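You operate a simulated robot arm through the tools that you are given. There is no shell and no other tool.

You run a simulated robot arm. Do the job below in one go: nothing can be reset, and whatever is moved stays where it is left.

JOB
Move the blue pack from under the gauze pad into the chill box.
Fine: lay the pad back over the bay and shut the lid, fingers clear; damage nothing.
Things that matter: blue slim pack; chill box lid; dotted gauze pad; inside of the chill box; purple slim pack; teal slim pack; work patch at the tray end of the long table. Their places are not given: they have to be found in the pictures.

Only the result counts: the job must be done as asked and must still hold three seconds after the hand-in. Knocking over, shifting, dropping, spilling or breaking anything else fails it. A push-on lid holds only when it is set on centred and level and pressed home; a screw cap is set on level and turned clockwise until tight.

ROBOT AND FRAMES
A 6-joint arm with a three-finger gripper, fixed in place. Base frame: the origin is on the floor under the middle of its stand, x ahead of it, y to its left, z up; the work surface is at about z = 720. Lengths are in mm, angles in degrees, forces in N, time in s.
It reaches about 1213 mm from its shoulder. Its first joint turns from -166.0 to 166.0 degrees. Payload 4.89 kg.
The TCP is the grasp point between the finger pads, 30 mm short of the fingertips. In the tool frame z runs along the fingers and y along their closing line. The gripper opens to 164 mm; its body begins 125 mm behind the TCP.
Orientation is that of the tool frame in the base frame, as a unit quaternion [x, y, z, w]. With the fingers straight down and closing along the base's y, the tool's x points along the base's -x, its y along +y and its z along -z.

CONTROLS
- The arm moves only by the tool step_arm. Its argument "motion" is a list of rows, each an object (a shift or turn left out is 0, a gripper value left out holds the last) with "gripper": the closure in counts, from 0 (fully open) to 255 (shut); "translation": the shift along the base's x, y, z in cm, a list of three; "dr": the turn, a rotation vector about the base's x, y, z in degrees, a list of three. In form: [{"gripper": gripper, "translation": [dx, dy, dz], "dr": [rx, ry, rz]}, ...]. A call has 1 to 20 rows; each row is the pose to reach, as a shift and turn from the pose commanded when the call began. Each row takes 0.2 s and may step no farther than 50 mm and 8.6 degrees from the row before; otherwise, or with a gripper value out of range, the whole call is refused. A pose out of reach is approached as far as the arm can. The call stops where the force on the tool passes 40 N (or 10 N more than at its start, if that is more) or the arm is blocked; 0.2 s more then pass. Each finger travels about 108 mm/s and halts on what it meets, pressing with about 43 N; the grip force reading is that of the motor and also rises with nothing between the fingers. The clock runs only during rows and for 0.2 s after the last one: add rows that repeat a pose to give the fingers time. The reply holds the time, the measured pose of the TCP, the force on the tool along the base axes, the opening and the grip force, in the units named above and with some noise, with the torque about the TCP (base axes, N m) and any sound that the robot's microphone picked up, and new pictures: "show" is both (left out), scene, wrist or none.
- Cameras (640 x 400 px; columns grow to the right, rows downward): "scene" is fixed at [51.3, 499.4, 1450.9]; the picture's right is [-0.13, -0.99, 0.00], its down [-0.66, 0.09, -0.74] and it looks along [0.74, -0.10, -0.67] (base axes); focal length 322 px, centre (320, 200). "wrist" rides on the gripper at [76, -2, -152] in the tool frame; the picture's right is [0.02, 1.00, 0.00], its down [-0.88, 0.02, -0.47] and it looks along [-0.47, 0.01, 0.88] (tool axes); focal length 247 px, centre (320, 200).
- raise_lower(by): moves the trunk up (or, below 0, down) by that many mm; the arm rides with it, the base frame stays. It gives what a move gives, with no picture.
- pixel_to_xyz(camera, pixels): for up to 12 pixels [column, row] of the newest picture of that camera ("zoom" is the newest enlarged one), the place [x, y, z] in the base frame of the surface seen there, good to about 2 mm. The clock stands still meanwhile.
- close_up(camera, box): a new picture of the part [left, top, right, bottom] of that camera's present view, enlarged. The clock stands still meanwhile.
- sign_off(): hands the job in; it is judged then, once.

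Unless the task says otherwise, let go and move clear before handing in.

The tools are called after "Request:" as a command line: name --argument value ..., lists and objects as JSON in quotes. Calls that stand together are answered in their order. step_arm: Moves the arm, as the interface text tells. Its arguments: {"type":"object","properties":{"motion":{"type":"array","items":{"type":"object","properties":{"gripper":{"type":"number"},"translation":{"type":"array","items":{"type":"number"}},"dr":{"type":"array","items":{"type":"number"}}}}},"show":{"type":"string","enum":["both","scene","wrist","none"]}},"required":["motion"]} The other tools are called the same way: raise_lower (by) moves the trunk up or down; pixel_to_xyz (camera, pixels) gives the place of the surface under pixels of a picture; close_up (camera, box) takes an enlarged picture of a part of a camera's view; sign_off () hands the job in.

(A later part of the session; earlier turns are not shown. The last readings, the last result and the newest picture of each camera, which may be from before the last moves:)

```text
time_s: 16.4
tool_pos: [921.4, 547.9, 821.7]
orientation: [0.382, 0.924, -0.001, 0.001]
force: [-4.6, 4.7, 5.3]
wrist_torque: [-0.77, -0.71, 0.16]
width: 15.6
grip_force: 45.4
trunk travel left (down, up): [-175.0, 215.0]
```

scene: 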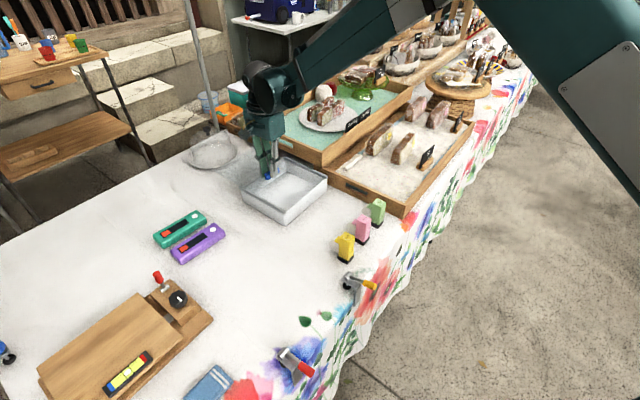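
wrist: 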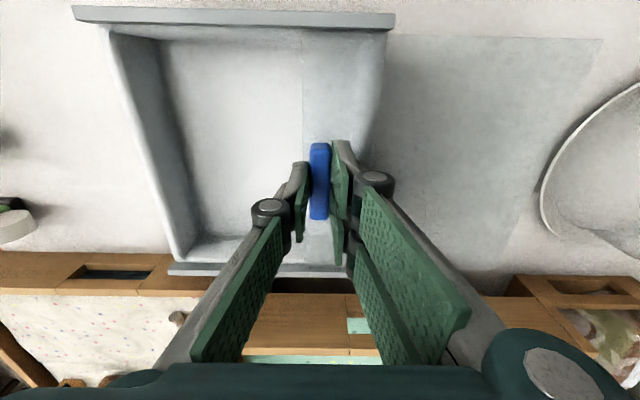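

Lid is now ~138 mm open with low forces. I'll open the fingers and rise straight up, watching the lid.

Request:
step_arm --motion '[{"gripper": 215}, {"gripper": 177}, {"gripper": 177}, {"gripper": 177, "translation": [0, 0, 2]}, {"gripper": 177, "translation": [0, 0, 6]}, {"gripper": 177, "translation": [0, 0, 10]}, {"gripper": 177, "translation": [0, 0, 13]}]' --show "both"

```text
time_s: 18.0
tool_pos: [919.8, 549.2, 952.8]
orientation: [0.382, 0.924, 0.001, 0.0]
force: [0.3, 0.5, 0.3]
wrist_torque: [-0.03, 0.12, -0.01]
width: 50.1
grip_force: 0.1
trunk travel left (down, up): [-175.0, 215.0]
```

scene: 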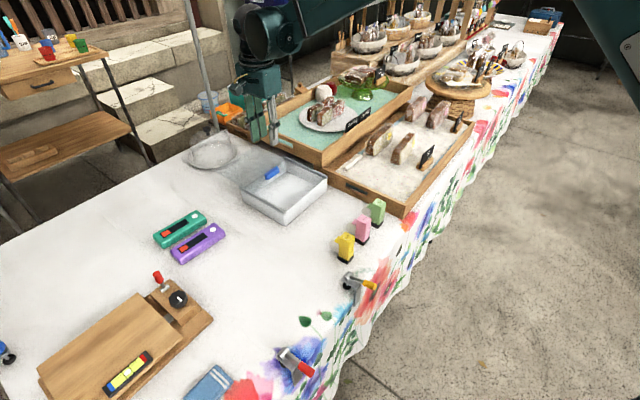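
wrist: 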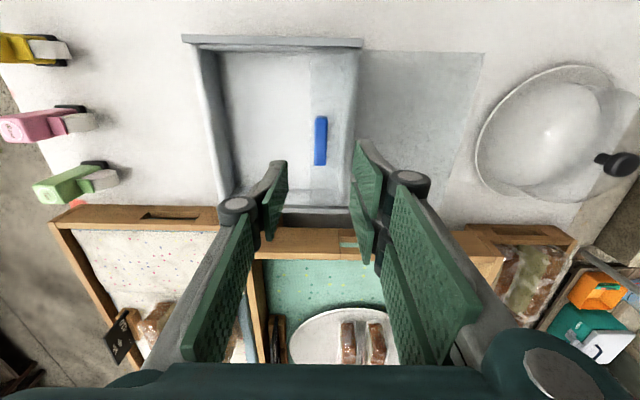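

The lid stays open and level-looking; I'll measure its new place, the opening, and the floor of the box.

Request:
close_up --camera "wrist" --box '[170, 25, 490, 225]'

Request:
pixel_to_xyz --camera "wrist" --pixels '[[320, 120], [320, 141], [321, 162], [312, 80], [312, 170], [400, 80], [460, 90], [205, 100], [215, 100], [230, 100], [300, 198], [270, 100]]'

Request:
close_up --camera "scene" --box '[225, 140, 335, 225]'

```text
2.00 times, centred on (330, 125) of wrist
```

zoom: 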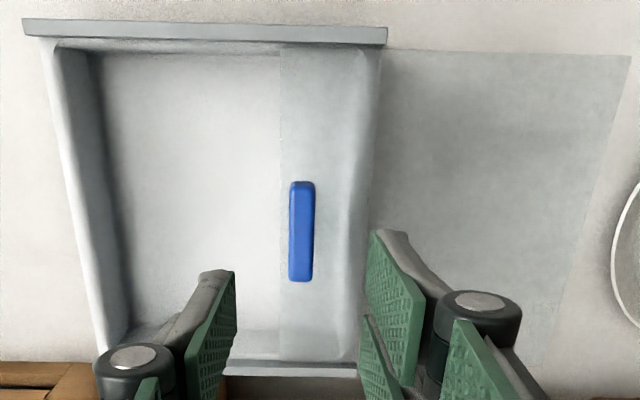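

```text
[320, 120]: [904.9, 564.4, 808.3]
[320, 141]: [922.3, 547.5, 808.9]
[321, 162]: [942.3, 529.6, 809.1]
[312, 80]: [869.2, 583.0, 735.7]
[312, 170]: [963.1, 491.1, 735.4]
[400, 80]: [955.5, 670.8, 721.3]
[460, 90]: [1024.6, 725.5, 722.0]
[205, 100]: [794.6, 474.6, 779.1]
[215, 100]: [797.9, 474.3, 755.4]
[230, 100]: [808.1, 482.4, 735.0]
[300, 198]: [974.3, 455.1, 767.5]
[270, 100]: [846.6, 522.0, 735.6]
```

```text
4.71 times, centred on (280, 182) of scene
```

zoom: 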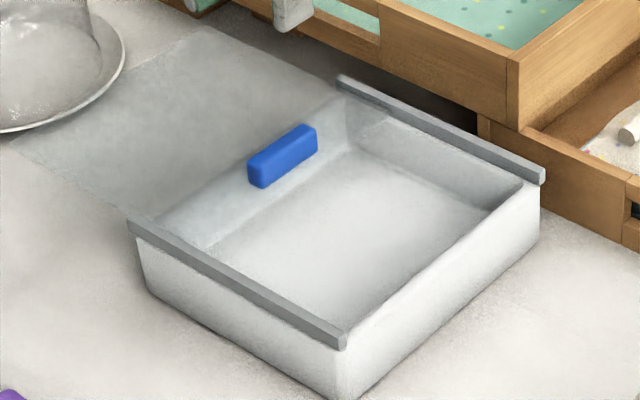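

The box is open and empty; lid edge now near s≈1026 along the rails. I'll measure the interior floor limits sideways.

Request:
pixel_to_xyz --camera "wrist" --pixels '[[270, 48], [270, 52], [270, 56], [270, 62], [290, 180], [295, 188], [295, 194], [295, 200], [295, 206], [228, 60], [235, 170], [280, 165]]'

Request:
close_up --camera "scene" --box '[240, 160, 330, 220]'

Request:
pixel_to_xyz --camera "zoom" --pixels '[[160, 215], [180, 225], [200, 220], [420, 110], [440, 120], [470, 130], [500, 140], [330, 200], [350, 270], [380, 240], [320, 100], [300, 250]]'

```text
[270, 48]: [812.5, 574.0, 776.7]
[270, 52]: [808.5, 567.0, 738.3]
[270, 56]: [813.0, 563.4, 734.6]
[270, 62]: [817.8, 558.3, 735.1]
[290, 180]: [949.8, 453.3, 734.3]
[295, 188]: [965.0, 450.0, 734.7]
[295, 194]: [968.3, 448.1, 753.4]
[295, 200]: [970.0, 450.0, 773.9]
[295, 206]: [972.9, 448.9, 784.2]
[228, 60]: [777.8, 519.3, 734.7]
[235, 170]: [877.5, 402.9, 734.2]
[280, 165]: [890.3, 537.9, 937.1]
```

```text
6.67 times, centred on (285, 190) of scene
```

zoom: 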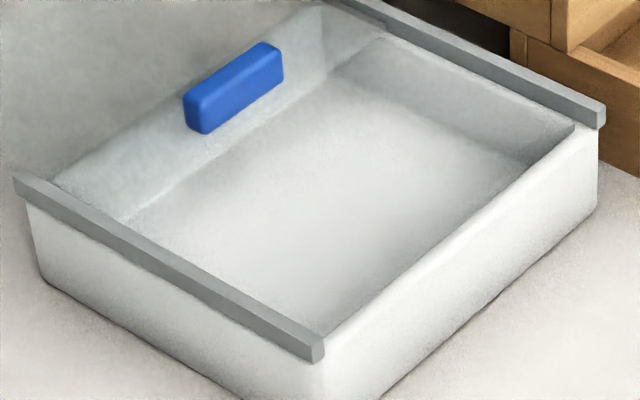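

```text
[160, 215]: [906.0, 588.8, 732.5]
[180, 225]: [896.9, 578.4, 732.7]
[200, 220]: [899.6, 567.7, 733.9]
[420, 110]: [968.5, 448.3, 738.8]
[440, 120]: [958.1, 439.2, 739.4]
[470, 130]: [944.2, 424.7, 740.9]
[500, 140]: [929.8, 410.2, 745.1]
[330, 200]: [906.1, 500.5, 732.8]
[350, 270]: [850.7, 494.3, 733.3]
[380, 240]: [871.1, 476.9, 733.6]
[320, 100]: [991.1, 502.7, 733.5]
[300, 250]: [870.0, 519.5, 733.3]
```

The box interior is about 194×150 mm with floor z≈734, so the pack fits along the direction across the rails. Now I'll move above the pad's bar near (967,258), keeping this orientation.

Request:
step_arm --motion '[{"translation": [0.5, -3.5, 1]}, {"translation": [1.2, -8, 2]}, {"translation": [2, -12.5, 2]}, {"translation": [2.8, -17, 2]}, {"translation": [3.6, -21.5, 2]}, {"translation": [4.3, -26, 2]}, {"translation": [4.7, -29.1, 1]}, {"translation": [4.7, -29.1, 0]}]' --show "both"

```text
time_s: 19.8
tool_pos: [968.6, 256.8, 950.8]
orientation: [0.383, 0.924, -0.001, 0.0]
force: [-0.4, 0.0, -0.4]
wrist_torque: [0.08, -0.03, 0.03]
width: 50.0
grip_force: 0.1
trunk travel left (down, up): [-175.0, 215.0]
```

scene: 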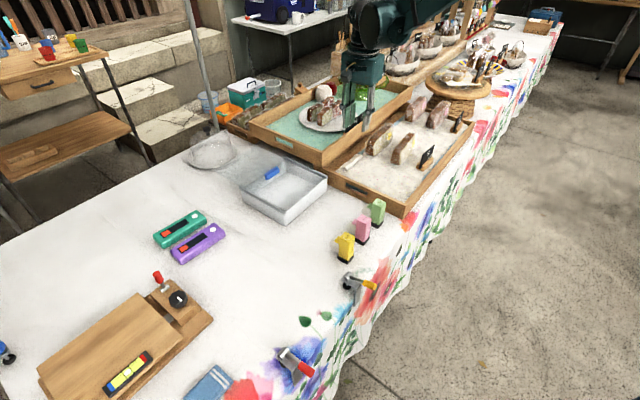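
wrist: 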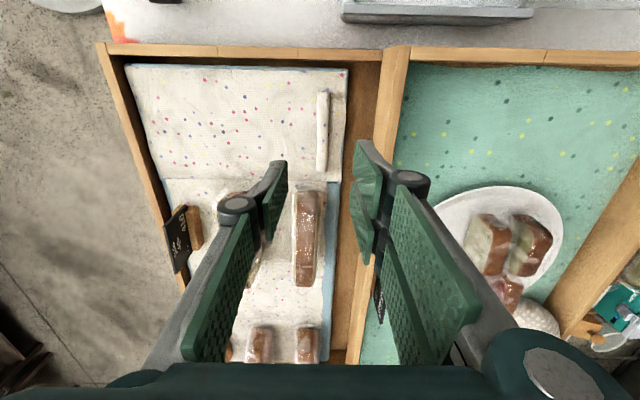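

Request:
close_up --camera "wrist" --box '[100, 45, 420, 245]'

Request:
pixel_to_xyz --camera "wrist" --pixels '[[323, 96], [323, 130], [323, 166], [320, 130], [327, 130], [344, 72], [342, 175], [130, 70], [168, 175], [250, 180], [340, 110], [360, 110]]'

Request:
pixel_to_xyz --camera "wrist" --pixels '[[385, 110], [395, 110], [310, 190], [335, 200], [305, 240], [250, 75], [250, 120], [200, 120], [180, 90], [300, 120], [280, 150], [220, 150]]'

```text
2.00 times, centred on (260, 145) of wrist
```

zoom: 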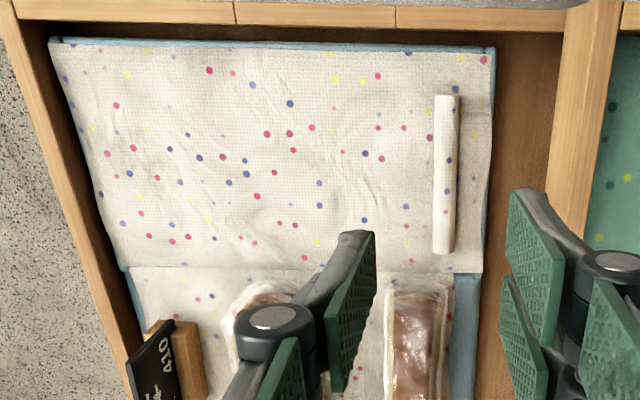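

```text
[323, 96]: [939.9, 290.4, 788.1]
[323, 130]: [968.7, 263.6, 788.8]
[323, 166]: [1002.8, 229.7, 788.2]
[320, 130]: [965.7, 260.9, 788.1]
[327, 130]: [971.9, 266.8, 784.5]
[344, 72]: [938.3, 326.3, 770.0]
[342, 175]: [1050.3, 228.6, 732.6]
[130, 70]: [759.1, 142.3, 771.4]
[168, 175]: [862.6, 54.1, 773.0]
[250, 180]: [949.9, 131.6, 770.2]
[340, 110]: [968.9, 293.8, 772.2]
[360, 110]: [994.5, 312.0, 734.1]
```

```text
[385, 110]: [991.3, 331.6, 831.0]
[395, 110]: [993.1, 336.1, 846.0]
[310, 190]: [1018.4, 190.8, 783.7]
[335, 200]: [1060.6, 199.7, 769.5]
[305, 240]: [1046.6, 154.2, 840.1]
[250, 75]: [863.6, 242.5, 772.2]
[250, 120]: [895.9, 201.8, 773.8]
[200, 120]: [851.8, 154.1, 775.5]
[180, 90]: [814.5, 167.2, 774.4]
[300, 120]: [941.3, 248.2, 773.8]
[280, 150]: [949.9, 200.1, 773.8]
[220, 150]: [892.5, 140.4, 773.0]
```

The bar centre is about 3 mm toward +d from the TCP and its top is z≈788. I'll shift +2.4,+2.4 mm and descend to TCP z≈806.

Request:
step_arm --motion '[{"translation": [0.24, 0.24, -4]}, {"translation": [0.24, 0.24, -8]}, {"translation": [0.24, 0.24, -11.5]}, {"translation": [0.24, 0.24, -13.5]}, {"translation": [0.24, 0.24, -14.5]}, {"translation": [0.24, 0.24, -14.5]}]' --show "both"

```text
time_s: 21.2
tool_pos: [971.9, 258.2, 805.4]
orientation: [0.383, 0.924, 0.0, 0.0]
force: [0.1, 0.4, 0.0]
wrist_torque: [0.0, 0.02, 0.0]
width: 50.3
grip_force: 0.0
trunk travel left (down, up): [-175.0, 215.0]
```

scene: 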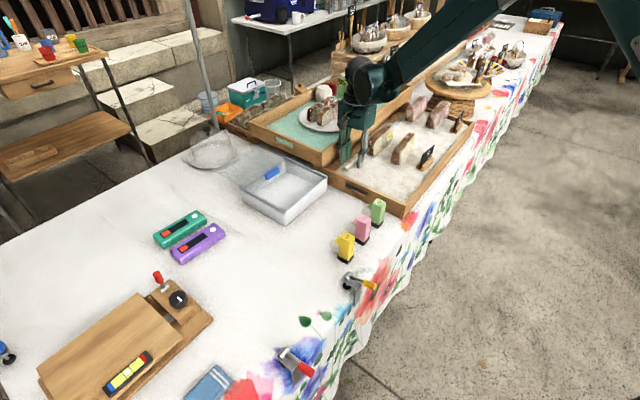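
wrist: 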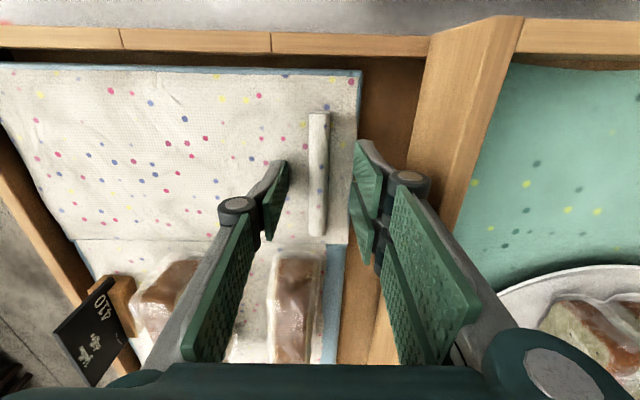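

The bar is centred between the fingers (cols 308–330, rows 112–237). I'll close on it.

Request:
step_arm --motion '[{"gripper": 205}, {"gripper": 230}, {"gripper": 255}, {"gripper": 255}, {"gripper": 255}]' --show "both"

```text
time_s: 22.4
tool_pos: [971.6, 259.2, 805.8]
orientation: [0.382, 0.924, -0.001, 0.0]
force: [-0.1, 0.3, 1.2]
wrist_torque: [0.01, -0.01, 0.0]
width: 16.1
grip_force: 43.3
trunk travel left (down, up): [-175.0, 215.0]
```

scene: 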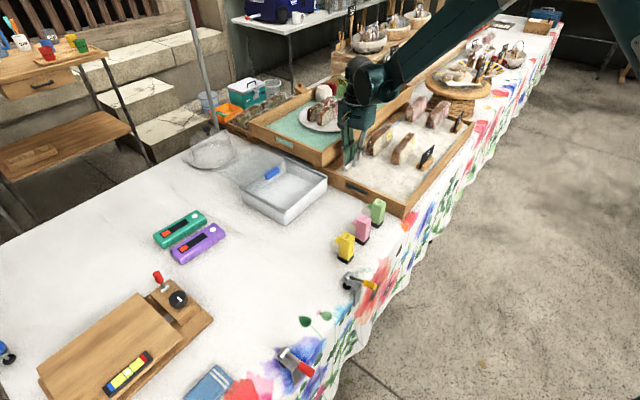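
wrist: 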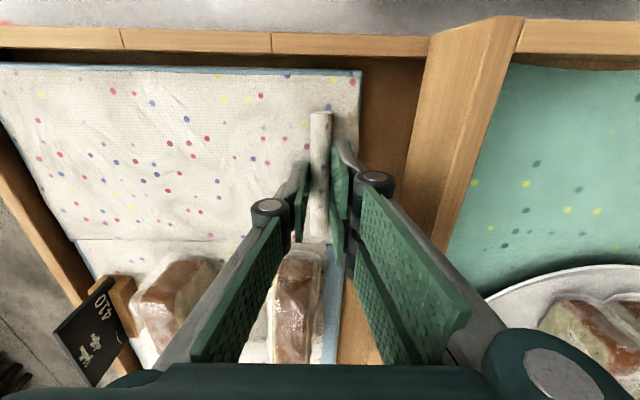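

The bar is held (16 mm, 43 N). I'll lift 15 mm slowly and see how the pad behaves.

Request:
step_arm --motion '[{"translation": [0, 0, 0.4]}, {"translation": [0, 0, 0.8]}, {"translation": [0, 0, 1.2]}, {"translation": [0, 0, 1.5]}, {"translation": [0, 0, 1.5]}]' --show "both"

Request:
close_up --camera "scene" --box '[325, 140, 435, 215]'

```text
time_s: 23.6
tool_pos: [970.2, 259.8, 821.7]
orientation: [0.383, 0.924, 0.0, 0.001]
force: [0.3, -0.7, 0.7]
wrist_torque: [-0.02, 0.0, -0.03]
width: 0.0
grip_force: 42.9
trunk travel left (down, up): [-175.0, 215.0]
```

scene: 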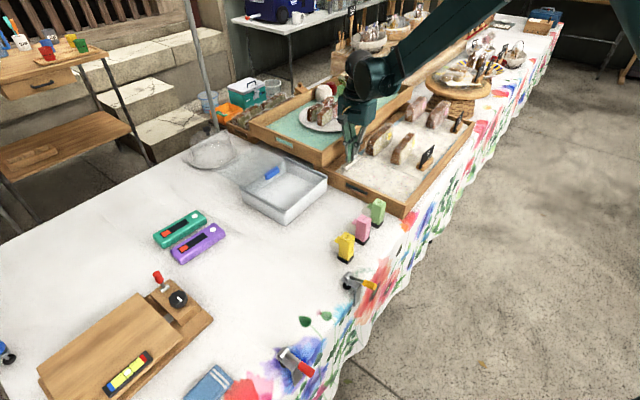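
wrist: 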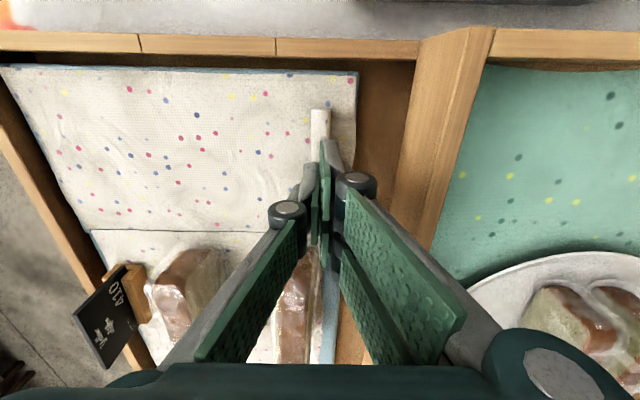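

```text
5.33 times, centred on (380, 178) of scene
```

zoom: 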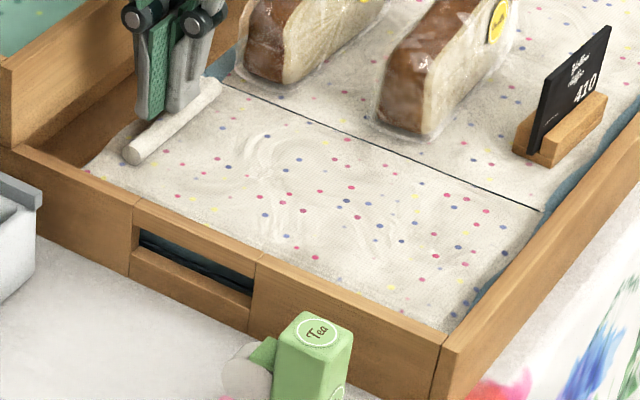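

The fingers slipped off (width 0): I gripped only the upper half of the round bar. I'll open, and re-measure the bar before gripping lower.

Request:
step_arm --motion '[{"gripper": 220, "translation": [0, 0, 1]}, {"gripper": 190, "translation": [0, 0, 3]}, {"gripper": 177, "translation": [0, 0, 5]}, {"gripper": 177, "translation": [0, 0, 5]}]' --show "both"

Request:
close_up --camera "wrist" --box '[270, 90, 390, 250]'

Request:
close_up --camera "scene" --box '[325, 140, 435, 215]'

```text
time_s: 24.6
tool_pos: [970.8, 259.8, 871.8]
orientation: [0.383, 0.924, 0.001, 0.0]
force: [-0.4, 0.4, 0.6]
wrist_torque: [0.01, -0.04, 0.01]
width: 50.0
grip_force: 0.0
trunk travel left (down, up): [-175.0, 215.0]
```

scene: 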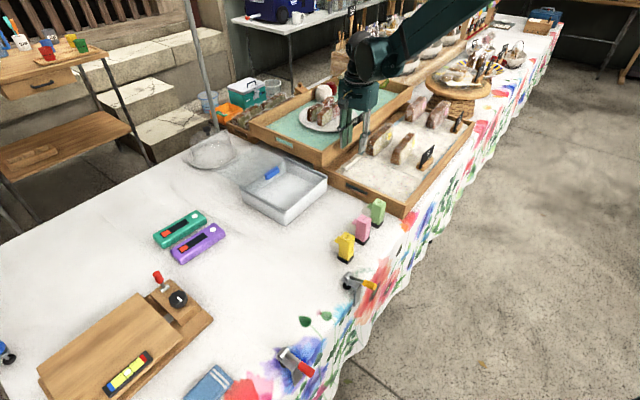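
wrist: 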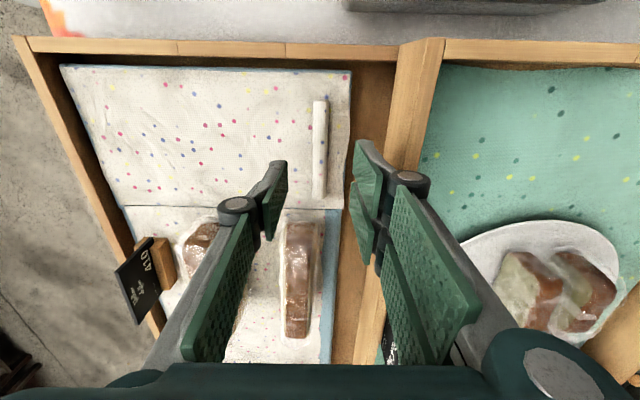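

```text
2.50 times, centred on (330, 170) of wrist
```

zoom: 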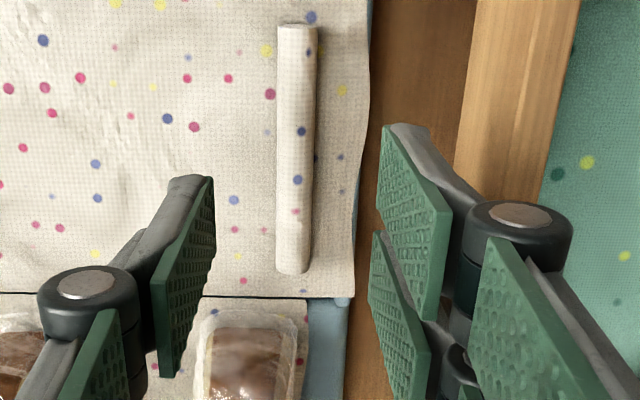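

```text
5.33 times, centred on (380, 178) of scene
```

zoom: 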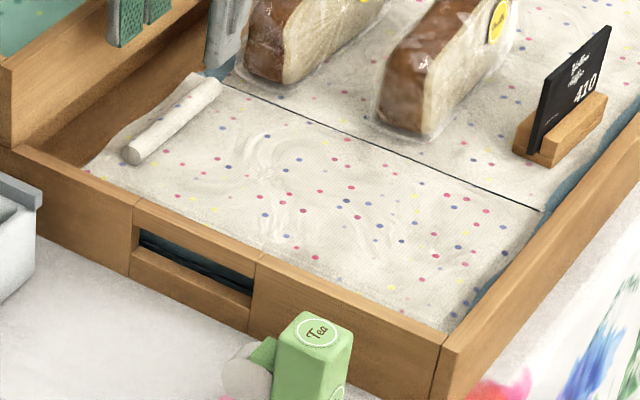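

The pad moved by only a millimetre or so (thin dark line at the seam). I'll re-measure the bar, then grip lower.

Request:
pixel_to_xyz --camera "zoom" --pixels '[[293, 40], [293, 150], [292, 255], [280, 150], [305, 150], [313, 150], [340, 150], [250, 150], [330, 280], [365, 20], [320, 200], [270, 200]]'

Request:
pixel_to_xyz --camera "wrist" --pixels '[[68, 72], [130, 203], [345, 73], [335, 205], [120, 90], [200, 130], [150, 180], [230, 90], [200, 203], [200, 210], [280, 205], [280, 211]]'

```text
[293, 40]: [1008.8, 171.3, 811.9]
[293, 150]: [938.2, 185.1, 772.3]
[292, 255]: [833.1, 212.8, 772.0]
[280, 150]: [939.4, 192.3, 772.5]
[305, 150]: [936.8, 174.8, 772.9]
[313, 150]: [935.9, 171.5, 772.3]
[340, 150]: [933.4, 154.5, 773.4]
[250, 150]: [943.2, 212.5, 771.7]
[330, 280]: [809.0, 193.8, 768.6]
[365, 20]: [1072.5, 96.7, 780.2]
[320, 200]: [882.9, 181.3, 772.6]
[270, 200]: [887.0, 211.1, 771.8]
```

```text
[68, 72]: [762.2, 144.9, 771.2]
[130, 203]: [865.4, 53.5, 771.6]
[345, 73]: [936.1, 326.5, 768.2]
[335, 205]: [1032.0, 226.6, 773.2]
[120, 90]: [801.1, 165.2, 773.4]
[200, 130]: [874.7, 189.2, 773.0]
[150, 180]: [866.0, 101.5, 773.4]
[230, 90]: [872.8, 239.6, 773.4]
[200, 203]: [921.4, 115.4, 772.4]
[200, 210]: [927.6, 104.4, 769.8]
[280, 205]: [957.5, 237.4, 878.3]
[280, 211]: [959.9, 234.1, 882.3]
```

Request:
close_up --camera "wrist" --box '[270, 90, 390, 250]'

Request:
pixel_to_xyz --camera "zoom" --pixels '[[296, 35], [296, 90], [295, 150], [293, 210], [292, 262], [283, 150], [308, 150], [313, 180], [345, 150], [240, 150], [330, 280], [278, 150]]'

```text
2.50 times, centred on (330, 170) of wrist
```

zoom: 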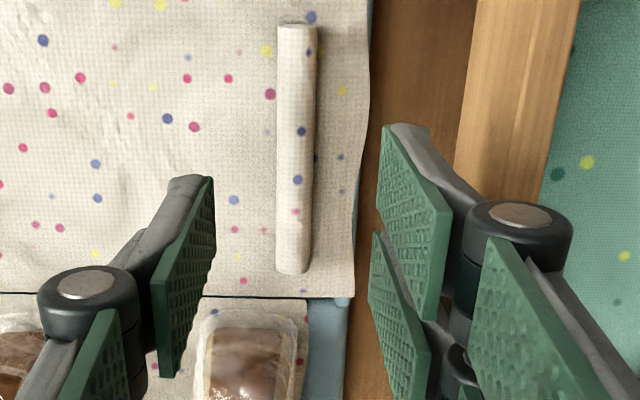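

```text
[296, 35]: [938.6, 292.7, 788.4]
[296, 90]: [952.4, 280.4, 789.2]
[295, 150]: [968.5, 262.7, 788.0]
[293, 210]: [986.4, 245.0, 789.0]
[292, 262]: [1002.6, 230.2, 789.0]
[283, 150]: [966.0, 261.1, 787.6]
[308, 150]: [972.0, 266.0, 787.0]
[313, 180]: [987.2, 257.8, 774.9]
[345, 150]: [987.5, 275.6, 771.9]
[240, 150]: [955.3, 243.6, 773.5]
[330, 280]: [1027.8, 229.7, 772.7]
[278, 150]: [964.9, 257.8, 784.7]
```

Bar centre is (970,261), top 788, ~15 mm thick. I'll descend 3–4 mm lower than before (TCP z≈802) and close.

Request:
step_arm --motion '[{"translation": [0, 0.05, -3.5]}, {"translation": [0, 0.05, -5.5]}, {"translation": [0, 0.05, -7]}, {"translation": [0, 0.05, -7]}, {"gripper": 205, "translation": [0, 0.05, -7]}, {"gripper": 230, "translation": [0, 0.05, -7]}, {"gripper": 255, "translation": [0, 0.05, -7]}, {"gripper": 255, "translation": [0, 0.05, -7]}, {"gripper": 255, "translation": [0, 0.05, -7]}]' --show "wrist"

Request:
close_up --camera "scene" --box '[325, 130, 415, 190]'

```text
time_s: 26.6
tool_pos: [971.1, 260.5, 801.6]
orientation: [0.383, 0.924, 0.0, 0.0]
force: [-4.3, -2.0, 8.8]
wrist_torque: [-0.02, 0.15, 0.05]
width: 16.2
grip_force: 42.5
trunk travel left (down, up): [-175.0, 215.0]
```

wrist: 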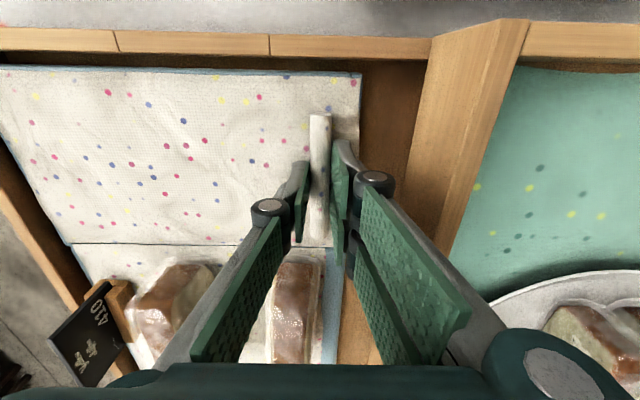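

```text
6.67 times, centred on (370, 160) of scene
```

zoom: 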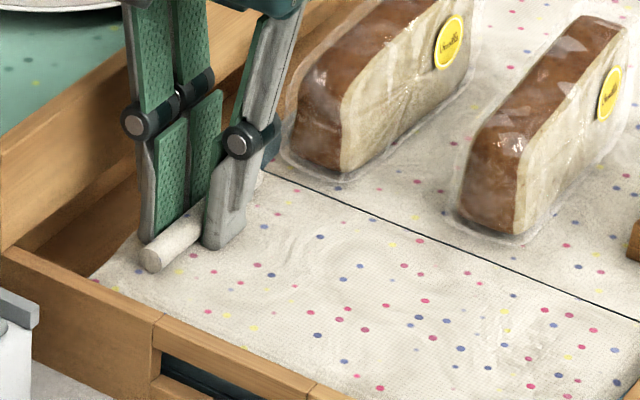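

The grip is deeper now (tips just touching the pad, 8.8 N up). I'll lift 4 mm and read the force.

Request:
step_arm --motion '[{"translation": [0, 0, 0.2]}, {"translation": [0, 0, 0.4]}, {"translation": [0, 0, 0.4]}]' --show "none"

```text
time_s: 27.4
tool_pos: [971.0, 260.2, 805.3]
orientation: [0.382, 0.924, -0.001, -0.001]
force: [-0.5, 0.3, -0.2]
wrist_torque: [0.07, -0.08, -0.02]
width: 16.0
grip_force: 42.9
trunk travel left (down, up): [-175.0, 215.0]
```

Request:
step_arm --motion '[{"translation": [0, 0, 0.2]}, {"translation": [0, 0, 0.4]}, {"translation": [0, 0, 0.6]}, {"translation": [0, 0, 0.6]}]' --show "both"

Request:
close_up --camera "scene" --box '[325, 140, 435, 215]'

```text
time_s: 28.4
tool_pos: [971.2, 259.3, 811.3]
orientation: [0.383, 0.924, 0.0, -0.001]
force: [-1.0, 0.2, -0.4]
wrist_torque: [0.06, -0.05, -0.01]
width: 16.2
grip_force: 42.7
trunk travel left (down, up): [-175.0, 215.0]
```

scene: 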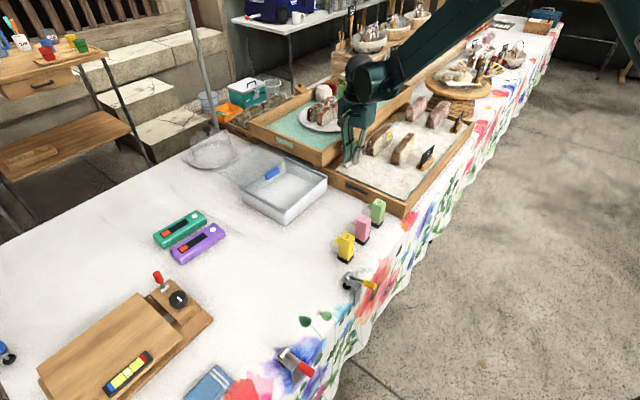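
wrist: 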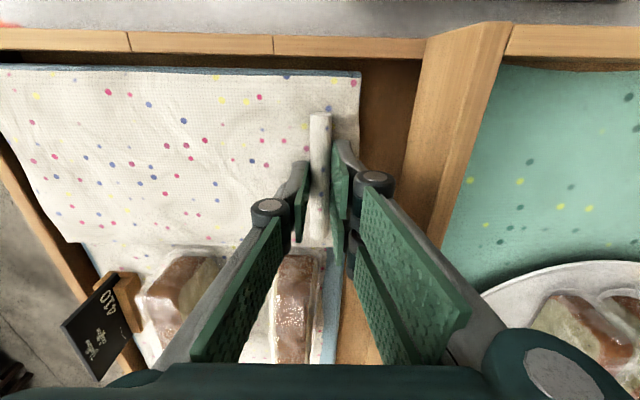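

```text
5.33 times, centred on (380, 178) of scene
```

zoom: 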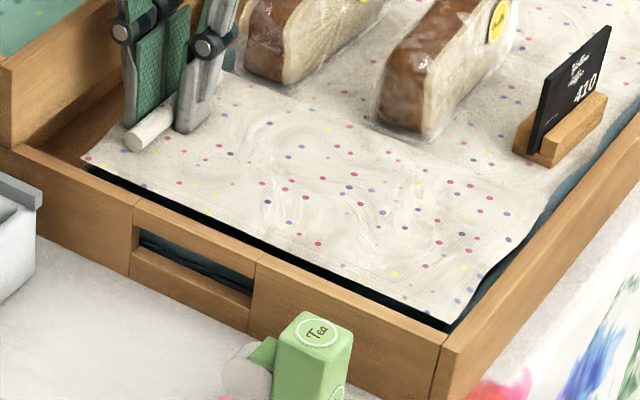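

The whole pad rises as a light, stiff sheet (dark gap along its near edge). I'll lift it another 60 mm and look.

Request:
step_arm --motion '[{"translation": [0, 0, 0.8]}, {"translation": [0, 0, 1.6]}, {"translation": [0, 0, 2.4]}, {"translation": [0, 0, 3.2]}, {"translation": [0, 0, 4]}, {"translation": [0, 0, 5]}, {"translation": [0, 0, 6]}, {"translation": [0, 0, 6]}]' --show "both"

Request:
close_up --camera "scene" --box '[315, 120, 455, 220]'

```text
time_s: 30.2
tool_pos: [970.5, 260.4, 873.2]
orientation: [0.383, 0.924, 0.0, 0.0]
force: [-0.1, -0.2, -0.5]
wrist_torque: [0.02, -0.04, 0.01]
width: 15.8
grip_force: 43.5
trunk travel left (down, up): [-175.0, 215.0]
```

scene: 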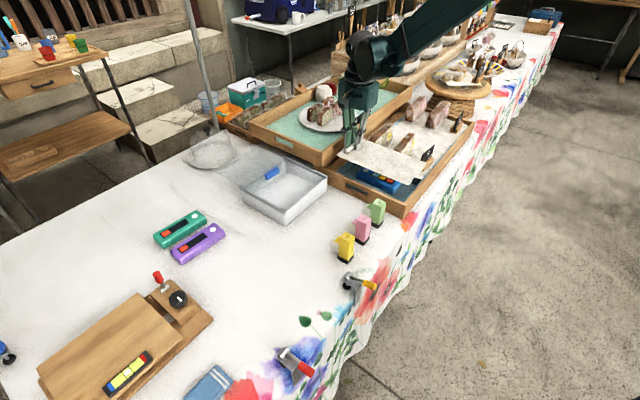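
wrist: 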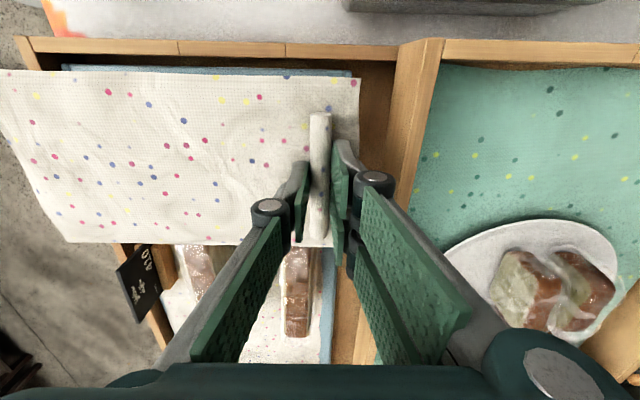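

```text
4.00 times, centred on (385, 170) of scene
```

zoom: 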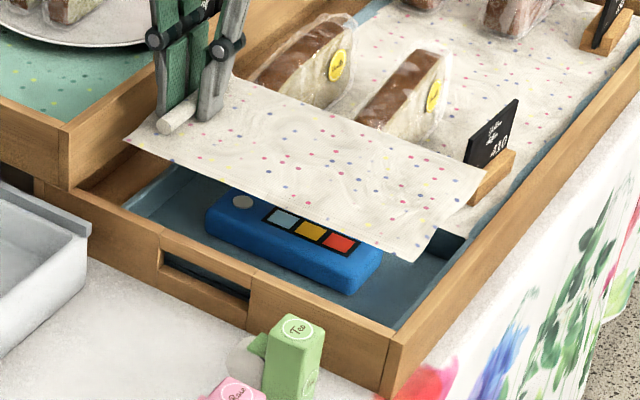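

The pad comes up flat and the blue pack is visible in the bay. I'll lift to z≈955 before carrying the pad away.

Request:
step_arm --motion '[{"translation": [0, 0, 1]}, {"translation": [0, 0, 2.2]}, {"translation": [0, 0, 3.5]}, {"translation": [0, 0, 5]}, {"translation": [0, 0, 6.5]}, {"translation": [0, 0, 8]}, {"translation": [0, 0, 8]}]' --show "both"

Request:
close_up --camera "scene" --box '[150, 180, 410, 340]'

```text
time_s: 31.8
tool_pos: [971.9, 260.8, 952.6]
orientation: [0.383, 0.924, 0.0, -0.001]
force: [-0.9, -0.7, 0.7]
wrist_torque: [0.04, -0.05, -0.01]
width: 16.1
grip_force: 43.4
trunk travel left (down, up): [-175.0, 215.0]
```

scene: 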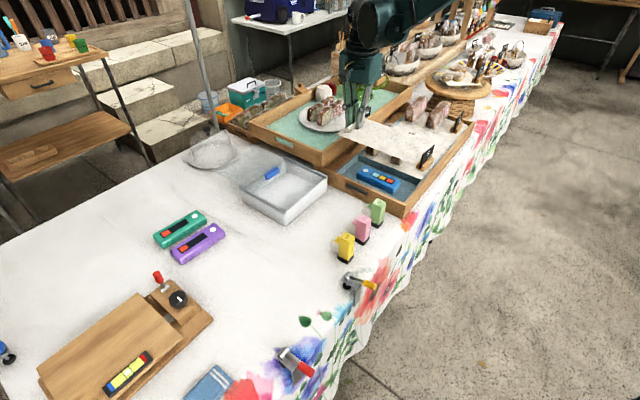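
wrist: 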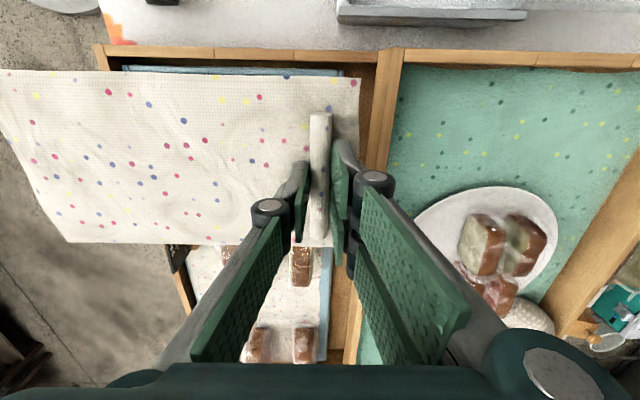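

```text
2.46 times, centred on (280, 260) of scene
```

zoom: 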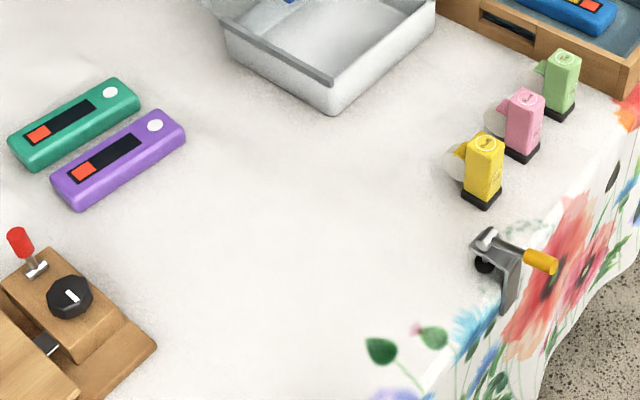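

The table between the packs, box, tea boxes and the wooden gadget is clear. I'll measure that free patch.

Request:
pixel_to_xyz --camera "zoom" --pixels '[[200, 180], [190, 210], [160, 350], [230, 340], [440, 180], [470, 200], [330, 115], [225, 60], [470, 260], [400, 330], [300, 230], [60, 205]]'

```text
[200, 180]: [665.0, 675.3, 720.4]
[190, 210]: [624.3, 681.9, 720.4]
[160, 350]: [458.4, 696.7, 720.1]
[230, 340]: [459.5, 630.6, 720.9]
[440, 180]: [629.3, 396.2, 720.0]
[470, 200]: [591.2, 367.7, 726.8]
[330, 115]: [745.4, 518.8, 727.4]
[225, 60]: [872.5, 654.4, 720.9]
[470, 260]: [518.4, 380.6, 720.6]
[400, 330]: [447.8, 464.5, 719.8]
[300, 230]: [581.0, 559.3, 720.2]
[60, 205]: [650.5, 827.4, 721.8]
```

The patch around (s≈715–970, t≈−45–100) is free. I'll carry the pad level over there, to TCP (686,646) at height.

Request:
step_arm --motion '[{"translation": [-0.5, 0.7, 0]}, {"translation": [-1.5, 2.0, 0]}, {"translation": [-2.9, 3.9, 0]}, {"translation": [-4.5, 6.1, 0]}, {"translation": [-6.2, 8.4, 0]}, {"translation": [-8, 10.8, 0]}, {"translation": [-9.8, 13.2, 0]}, {"translation": [-11.6, 15.6, 0]}, {"translation": [-13.4, 18, 0]}, {"translation": [-15.2, 20.5, 0]}, {"translation": [-17, 22.9, 0]}, {"translation": [-18.8, 25.3, 0]}, {"translation": [-20.6, 27.7, 0]}, {"translation": [-22.4, 30.2, 0]}, {"translation": [-24.2, 32.6, 0]}, {"translation": [-25.9, 34.9, 0]}, {"translation": [-27.3, 36.8, 0]}, {"translation": [-28.2, 38.0, 0]}, {"translation": [-28.6, 38.5, 0]}, {"translation": [-28.6, 38.5, 0]}]' --show "both"

```text
time_s: 36.0
tool_pos: [682.7, 644.8, 951.4]
orientation: [0.383, 0.924, 0.001, 0.001]
force: [-0.5, -0.1, -0.7]
wrist_torque: [0.05, -0.03, 0.03]
width: 16.3
grip_force: 43.4
trunk travel left (down, up): [-175.0, 215.0]
```

scene: 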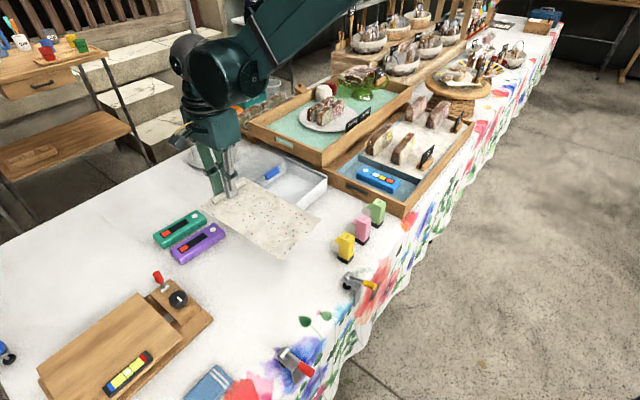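
wrist: 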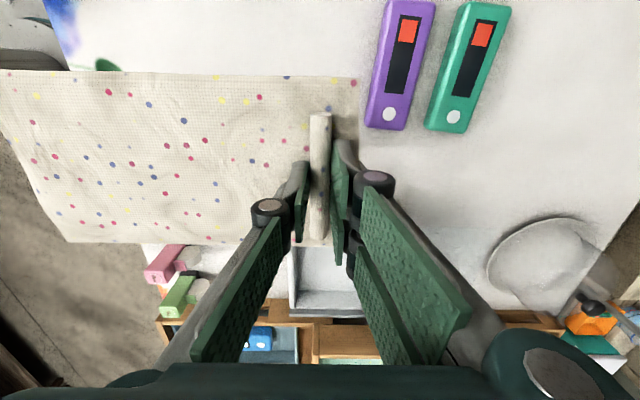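

The pad is over the free patch. I'll check its level and the clearance to the purple pack before lowering.

Request:
pixel_to_xyz --camera "wrist" --pixels '[[10, 90], [70, 235], [150, 150], [250, 100], [350, 90], [290, 240], [370, 125], [405, 130], [368, 100], [319, 120], [319, 225], [345, 150]]'

```text
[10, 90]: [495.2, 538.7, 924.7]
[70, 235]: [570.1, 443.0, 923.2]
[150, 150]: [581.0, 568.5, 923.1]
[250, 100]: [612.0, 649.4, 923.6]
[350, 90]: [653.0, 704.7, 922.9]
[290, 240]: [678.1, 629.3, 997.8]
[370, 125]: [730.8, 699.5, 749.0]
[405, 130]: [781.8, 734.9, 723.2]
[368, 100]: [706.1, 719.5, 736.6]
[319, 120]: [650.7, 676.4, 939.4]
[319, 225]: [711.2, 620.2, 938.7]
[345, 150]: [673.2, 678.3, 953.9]
```

Pad is level (top 28 mm below TCP) and its edge clears the purple pack by ~40 mm. I'll lower it to just above the table.

Request:
step_arm --motion '[{"translation": [0, 0, -1.5]}, {"translation": [0, 0, -4]}, {"translation": [0, 0, -7]}, {"translation": [0, 0, -10]}, {"translation": [0, 0, -13]}, {"translation": [0, 0, -16]}, {"translation": [0, 0, -18]}, {"translation": [0, 0, -19.1]}, {"translation": [0, 0, -19.4]}, {"translation": [0, 0, -19.4]}]' --show "both"

Request:
close_up --camera "scene" --box '[180, 170, 360, 290]'

```text
time_s: 38.2
tool_pos: [683.9, 644.5, 756.8]
orientation: [0.382, 0.924, -0.001, 0.001]
force: [0.3, 0.2, -0.2]
wrist_torque: [0.04, 0.01, -0.03]
width: 15.9
grip_force: 43.0
trunk travel left (down, up): [-175.0, 215.0]
```

scene: 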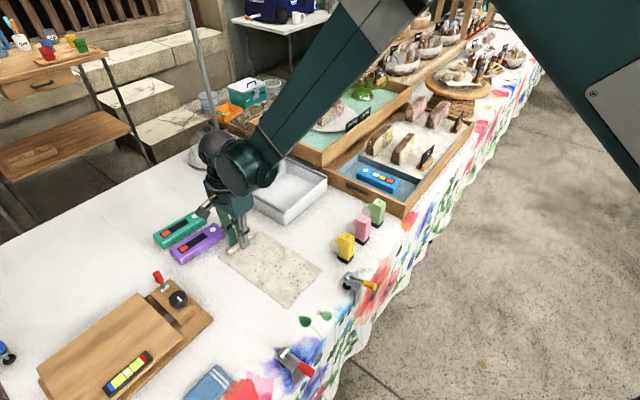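
wrist: 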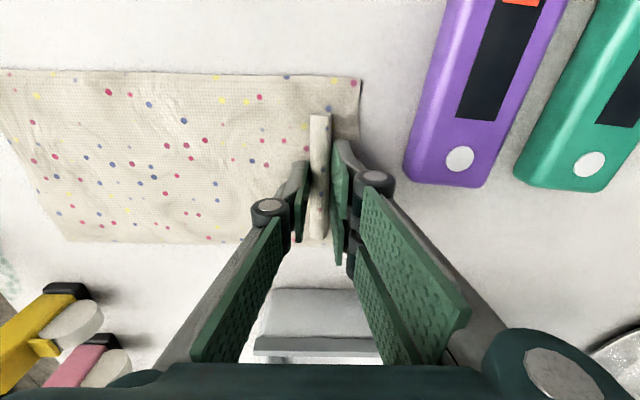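

```text
3.33 times, centred on (270, 230) of scene
```

zoom: 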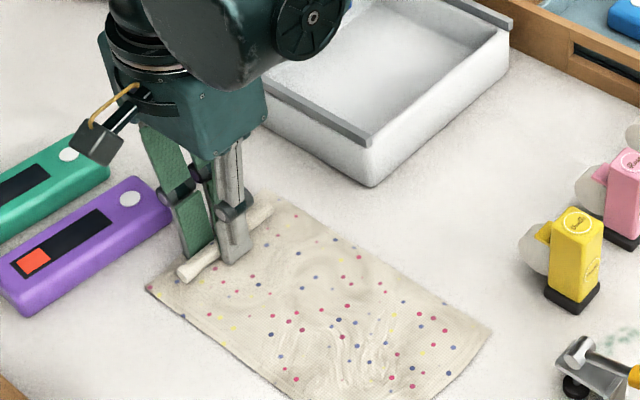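

Pad is hovering a few mm above the table with no contact yet. I'll lower 2–4 mm gently until it touches.

Request:
step_arm --motion '[{"translation": [0, 0, -0.1]}, {"translation": [0, 0, -0.2]}, {"translation": [0, 0, -0.2]}]' --show "none"

```text
time_s: 39.0
tool_pos: [685.4, 645.0, 757.1]
orientation: [0.383, 0.924, 0.0, 0.0]
force: [0.9, -0.6, -0.5]
wrist_torque: [0.08, -0.04, -0.02]
width: 15.8
grip_force: 43.5
trunk travel left (down, up): [-175.0, 215.0]
```

Request:
step_arm --motion '[{"translation": [0, 0, -0.1]}, {"translation": [0, 0, -0.2]}, {"translation": [0, 0, -0.2]}]' --show "none"

```text
time_s: 39.8
tool_pos: [683.8, 644.8, 754.2]
orientation: [0.382, 0.924, 0.0, -0.001]
force: [0.6, 0.4, -1.2]
wrist_torque: [-0.03, -0.07, 0.03]
width: 16.0
grip_force: 43.1
trunk travel left (down, up): [-175.0, 215.0]
```

Request:
step_arm --motion '[{"translation": [0, 0, -0.1]}, {"translation": [0, 0, -0.2]}, {"translation": [0, 0, -0.2]}]' --show "none"

```text
time_s: 40.6
tool_pos: [684.1, 644.4, 754.1]
orientation: [0.383, 0.924, 0.001, 0.0]
force: [6.1, 0.0, 24.4]
wrist_torque: [-0.01, -0.18, 0.07]
width: 16.2
grip_force: 43.2
trunk travel left (down, up): [-175.0, 215.0]
```

Contact now (24 N). I'll ease up 1 mm, open the fingers, and rise.

Request:
step_arm --motion '[{"translation": [0, 0, 0.1]}, {"gripper": 230, "translation": [0, 0, 0.1]}, {"gripper": 205, "translation": [0, 0, 0.15]}, {"gripper": 177, "translation": [0, 0, 0.3]}, {"gripper": 177, "translation": [0, 0, 0.3]}, {"gripper": 177, "translation": [0, 0, 2]}, {"gripper": 177, "translation": [0, 0, 5]}, {"gripper": 177, "translation": [0, 0, 9]}, {"gripper": 177, "translation": [0, 0, 13]}, {"gripper": 177, "translation": [0, 0, 17]}, {"gripper": 177, "translation": [0, 0, 20]}]' --show "both"

```text
time_s: 43.0
tool_pos: [684.0, 645.5, 952.2]
orientation: [0.383, 0.924, 0.0, -0.001]
force: [0.3, -0.2, -1.0]
wrist_torque: [-0.04, 0.03, 0.03]
width: 50.2
grip_force: 0.1
trunk travel left (down, up): [-175.0, 215.0]
```

scene: 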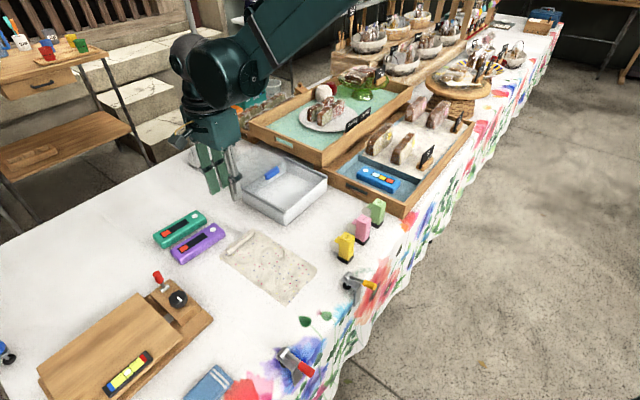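
wrist: 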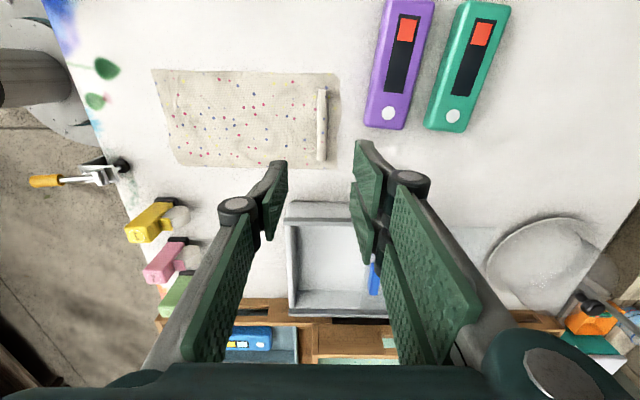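

The pad lies flat on the table. I'll record its bar position now, then look at the blue pack in the bay.

Request:
close_up --camera "wrist" --box '[140, 60, 360, 180]'

Request:
pixel_to_xyz --camera "wrist" --pixels '[[322, 92], [321, 125], [320, 158], [318, 125], [325, 125], [335, 80], [330, 160], [158, 75], [182, 160], [250, 120], [300, 120], [332, 120]]'

Request:
close_up --camera "scene" --box '[320, 140, 440, 215]'

Request:
pixel_to_xyz --camera "zoom" --pixels '[[230, 150], [300, 180], [370, 210], [420, 230], [190, 170], [370, 260], [430, 240], [260, 130], [150, 170], [480, 240], [300, 240], [350, 130]]'

```text
2.91 times, centred on (250, 120) of wrist
```

zoom: 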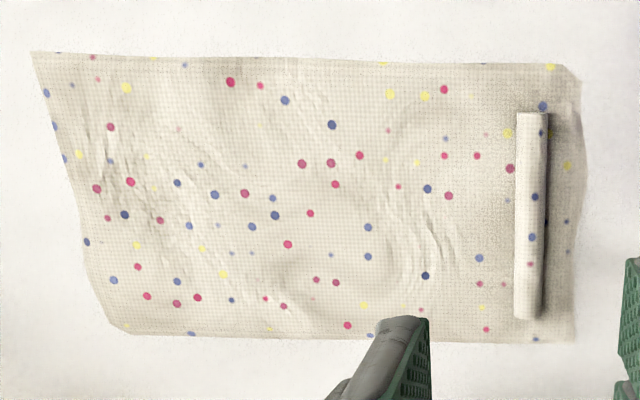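

```text
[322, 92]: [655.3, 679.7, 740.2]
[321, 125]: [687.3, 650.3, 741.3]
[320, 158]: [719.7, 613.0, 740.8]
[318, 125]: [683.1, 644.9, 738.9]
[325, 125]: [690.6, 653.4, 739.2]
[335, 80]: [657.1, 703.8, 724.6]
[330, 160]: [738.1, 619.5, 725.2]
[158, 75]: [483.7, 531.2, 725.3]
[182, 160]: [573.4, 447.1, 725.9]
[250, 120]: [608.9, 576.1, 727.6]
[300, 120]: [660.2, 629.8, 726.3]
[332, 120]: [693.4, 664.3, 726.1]
```

```text
5.33 times, centred on (380, 178) of scene
```

zoom: 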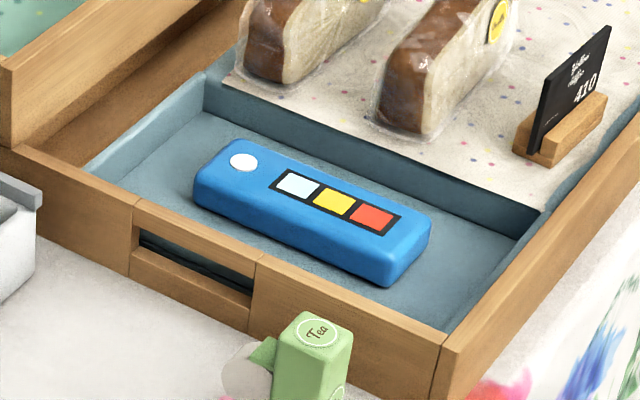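

```text
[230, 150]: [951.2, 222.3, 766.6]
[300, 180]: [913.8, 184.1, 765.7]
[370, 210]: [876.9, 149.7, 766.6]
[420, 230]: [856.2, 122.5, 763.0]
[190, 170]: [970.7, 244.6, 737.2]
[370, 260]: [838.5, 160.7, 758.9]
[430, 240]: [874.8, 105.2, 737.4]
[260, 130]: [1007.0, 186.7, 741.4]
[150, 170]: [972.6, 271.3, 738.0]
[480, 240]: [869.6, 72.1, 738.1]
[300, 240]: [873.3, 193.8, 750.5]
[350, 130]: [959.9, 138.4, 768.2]
```

The pad's bar lies at about (687,649) on the table. The blue pack sits in the bay (top z≈766, floor 737) with its long axis along d; I'll move above it, turning +90° so the fingers close across its width.

Request:
step_arm --motion '[{"translation": [0.8, -1.6, 0], "dr": [0, 0, 6]}, {"translation": [2.2, -4.6, 0.5], "dr": [0, 0, 13]}, {"translation": [3.8, -8, 0.5], "dr": [0, 0, 20]}, {"translation": [5.4, -11.6, 0.5], "dr": [0, 0, 27]}, {"translation": [7.1, -15.2, 0.5], "dr": [0, 0, 34]}, {"translation": [8.8, -18.8, 0.5], "dr": [0, 0, 41]}, {"translation": [10.5, -22.4, 0.5], "dr": [0, 0, 48]}, {"translation": [12.2, -26, 0.5], "dr": [0, 0, 55]}, {"translation": [13.9, -29.6, 0.5], "dr": [0, 0, 62]}, {"translation": [15.6, -33.2, 0.5], "dr": [0, 0, 69]}, {"translation": [17.3, -36.8, 0.5], "dr": [0, 0, 76]}, {"translation": [19, -40.4, 0.5], "dr": [0, 0, 82]}, {"translation": [20.7, -44, 0.5], "dr": [0, 0, 87]}, {"translation": [21.8, -46.5, 0.5], "dr": [0, 0, 90]}, {"translation": [22.1, -47, 0.5], "dr": [0, 0, 90]}, {"translation": [22.1, -47, 0.5], "dr": [0, 0, 90]}]' --show "both"

```text
time_s: 46.4
tool_pos: [904.5, 173.9, 956.9]
orientation: [-0.382, 0.924, 0.0, -0.001]
force: [-1.1, -0.4, 1.0]
wrist_torque: [0.0, 0.03, -0.01]
width: 50.2
grip_force: 0.0
trunk travel left (down, up): [-175.0, 215.0]
```

scene: 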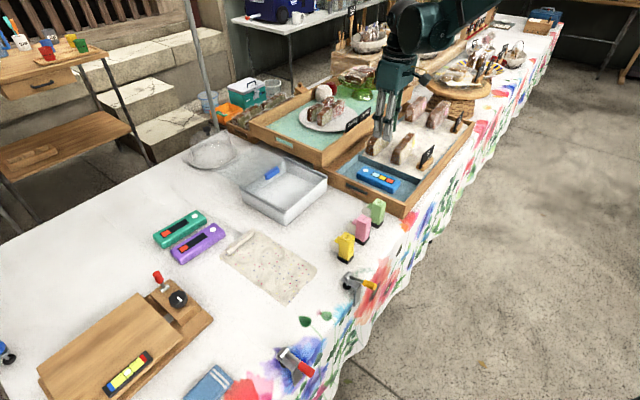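
wrist: 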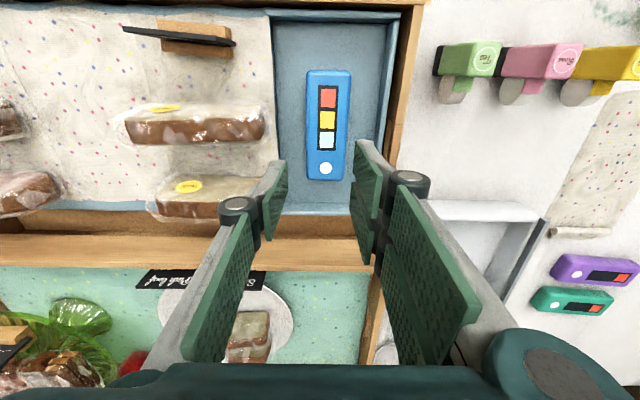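

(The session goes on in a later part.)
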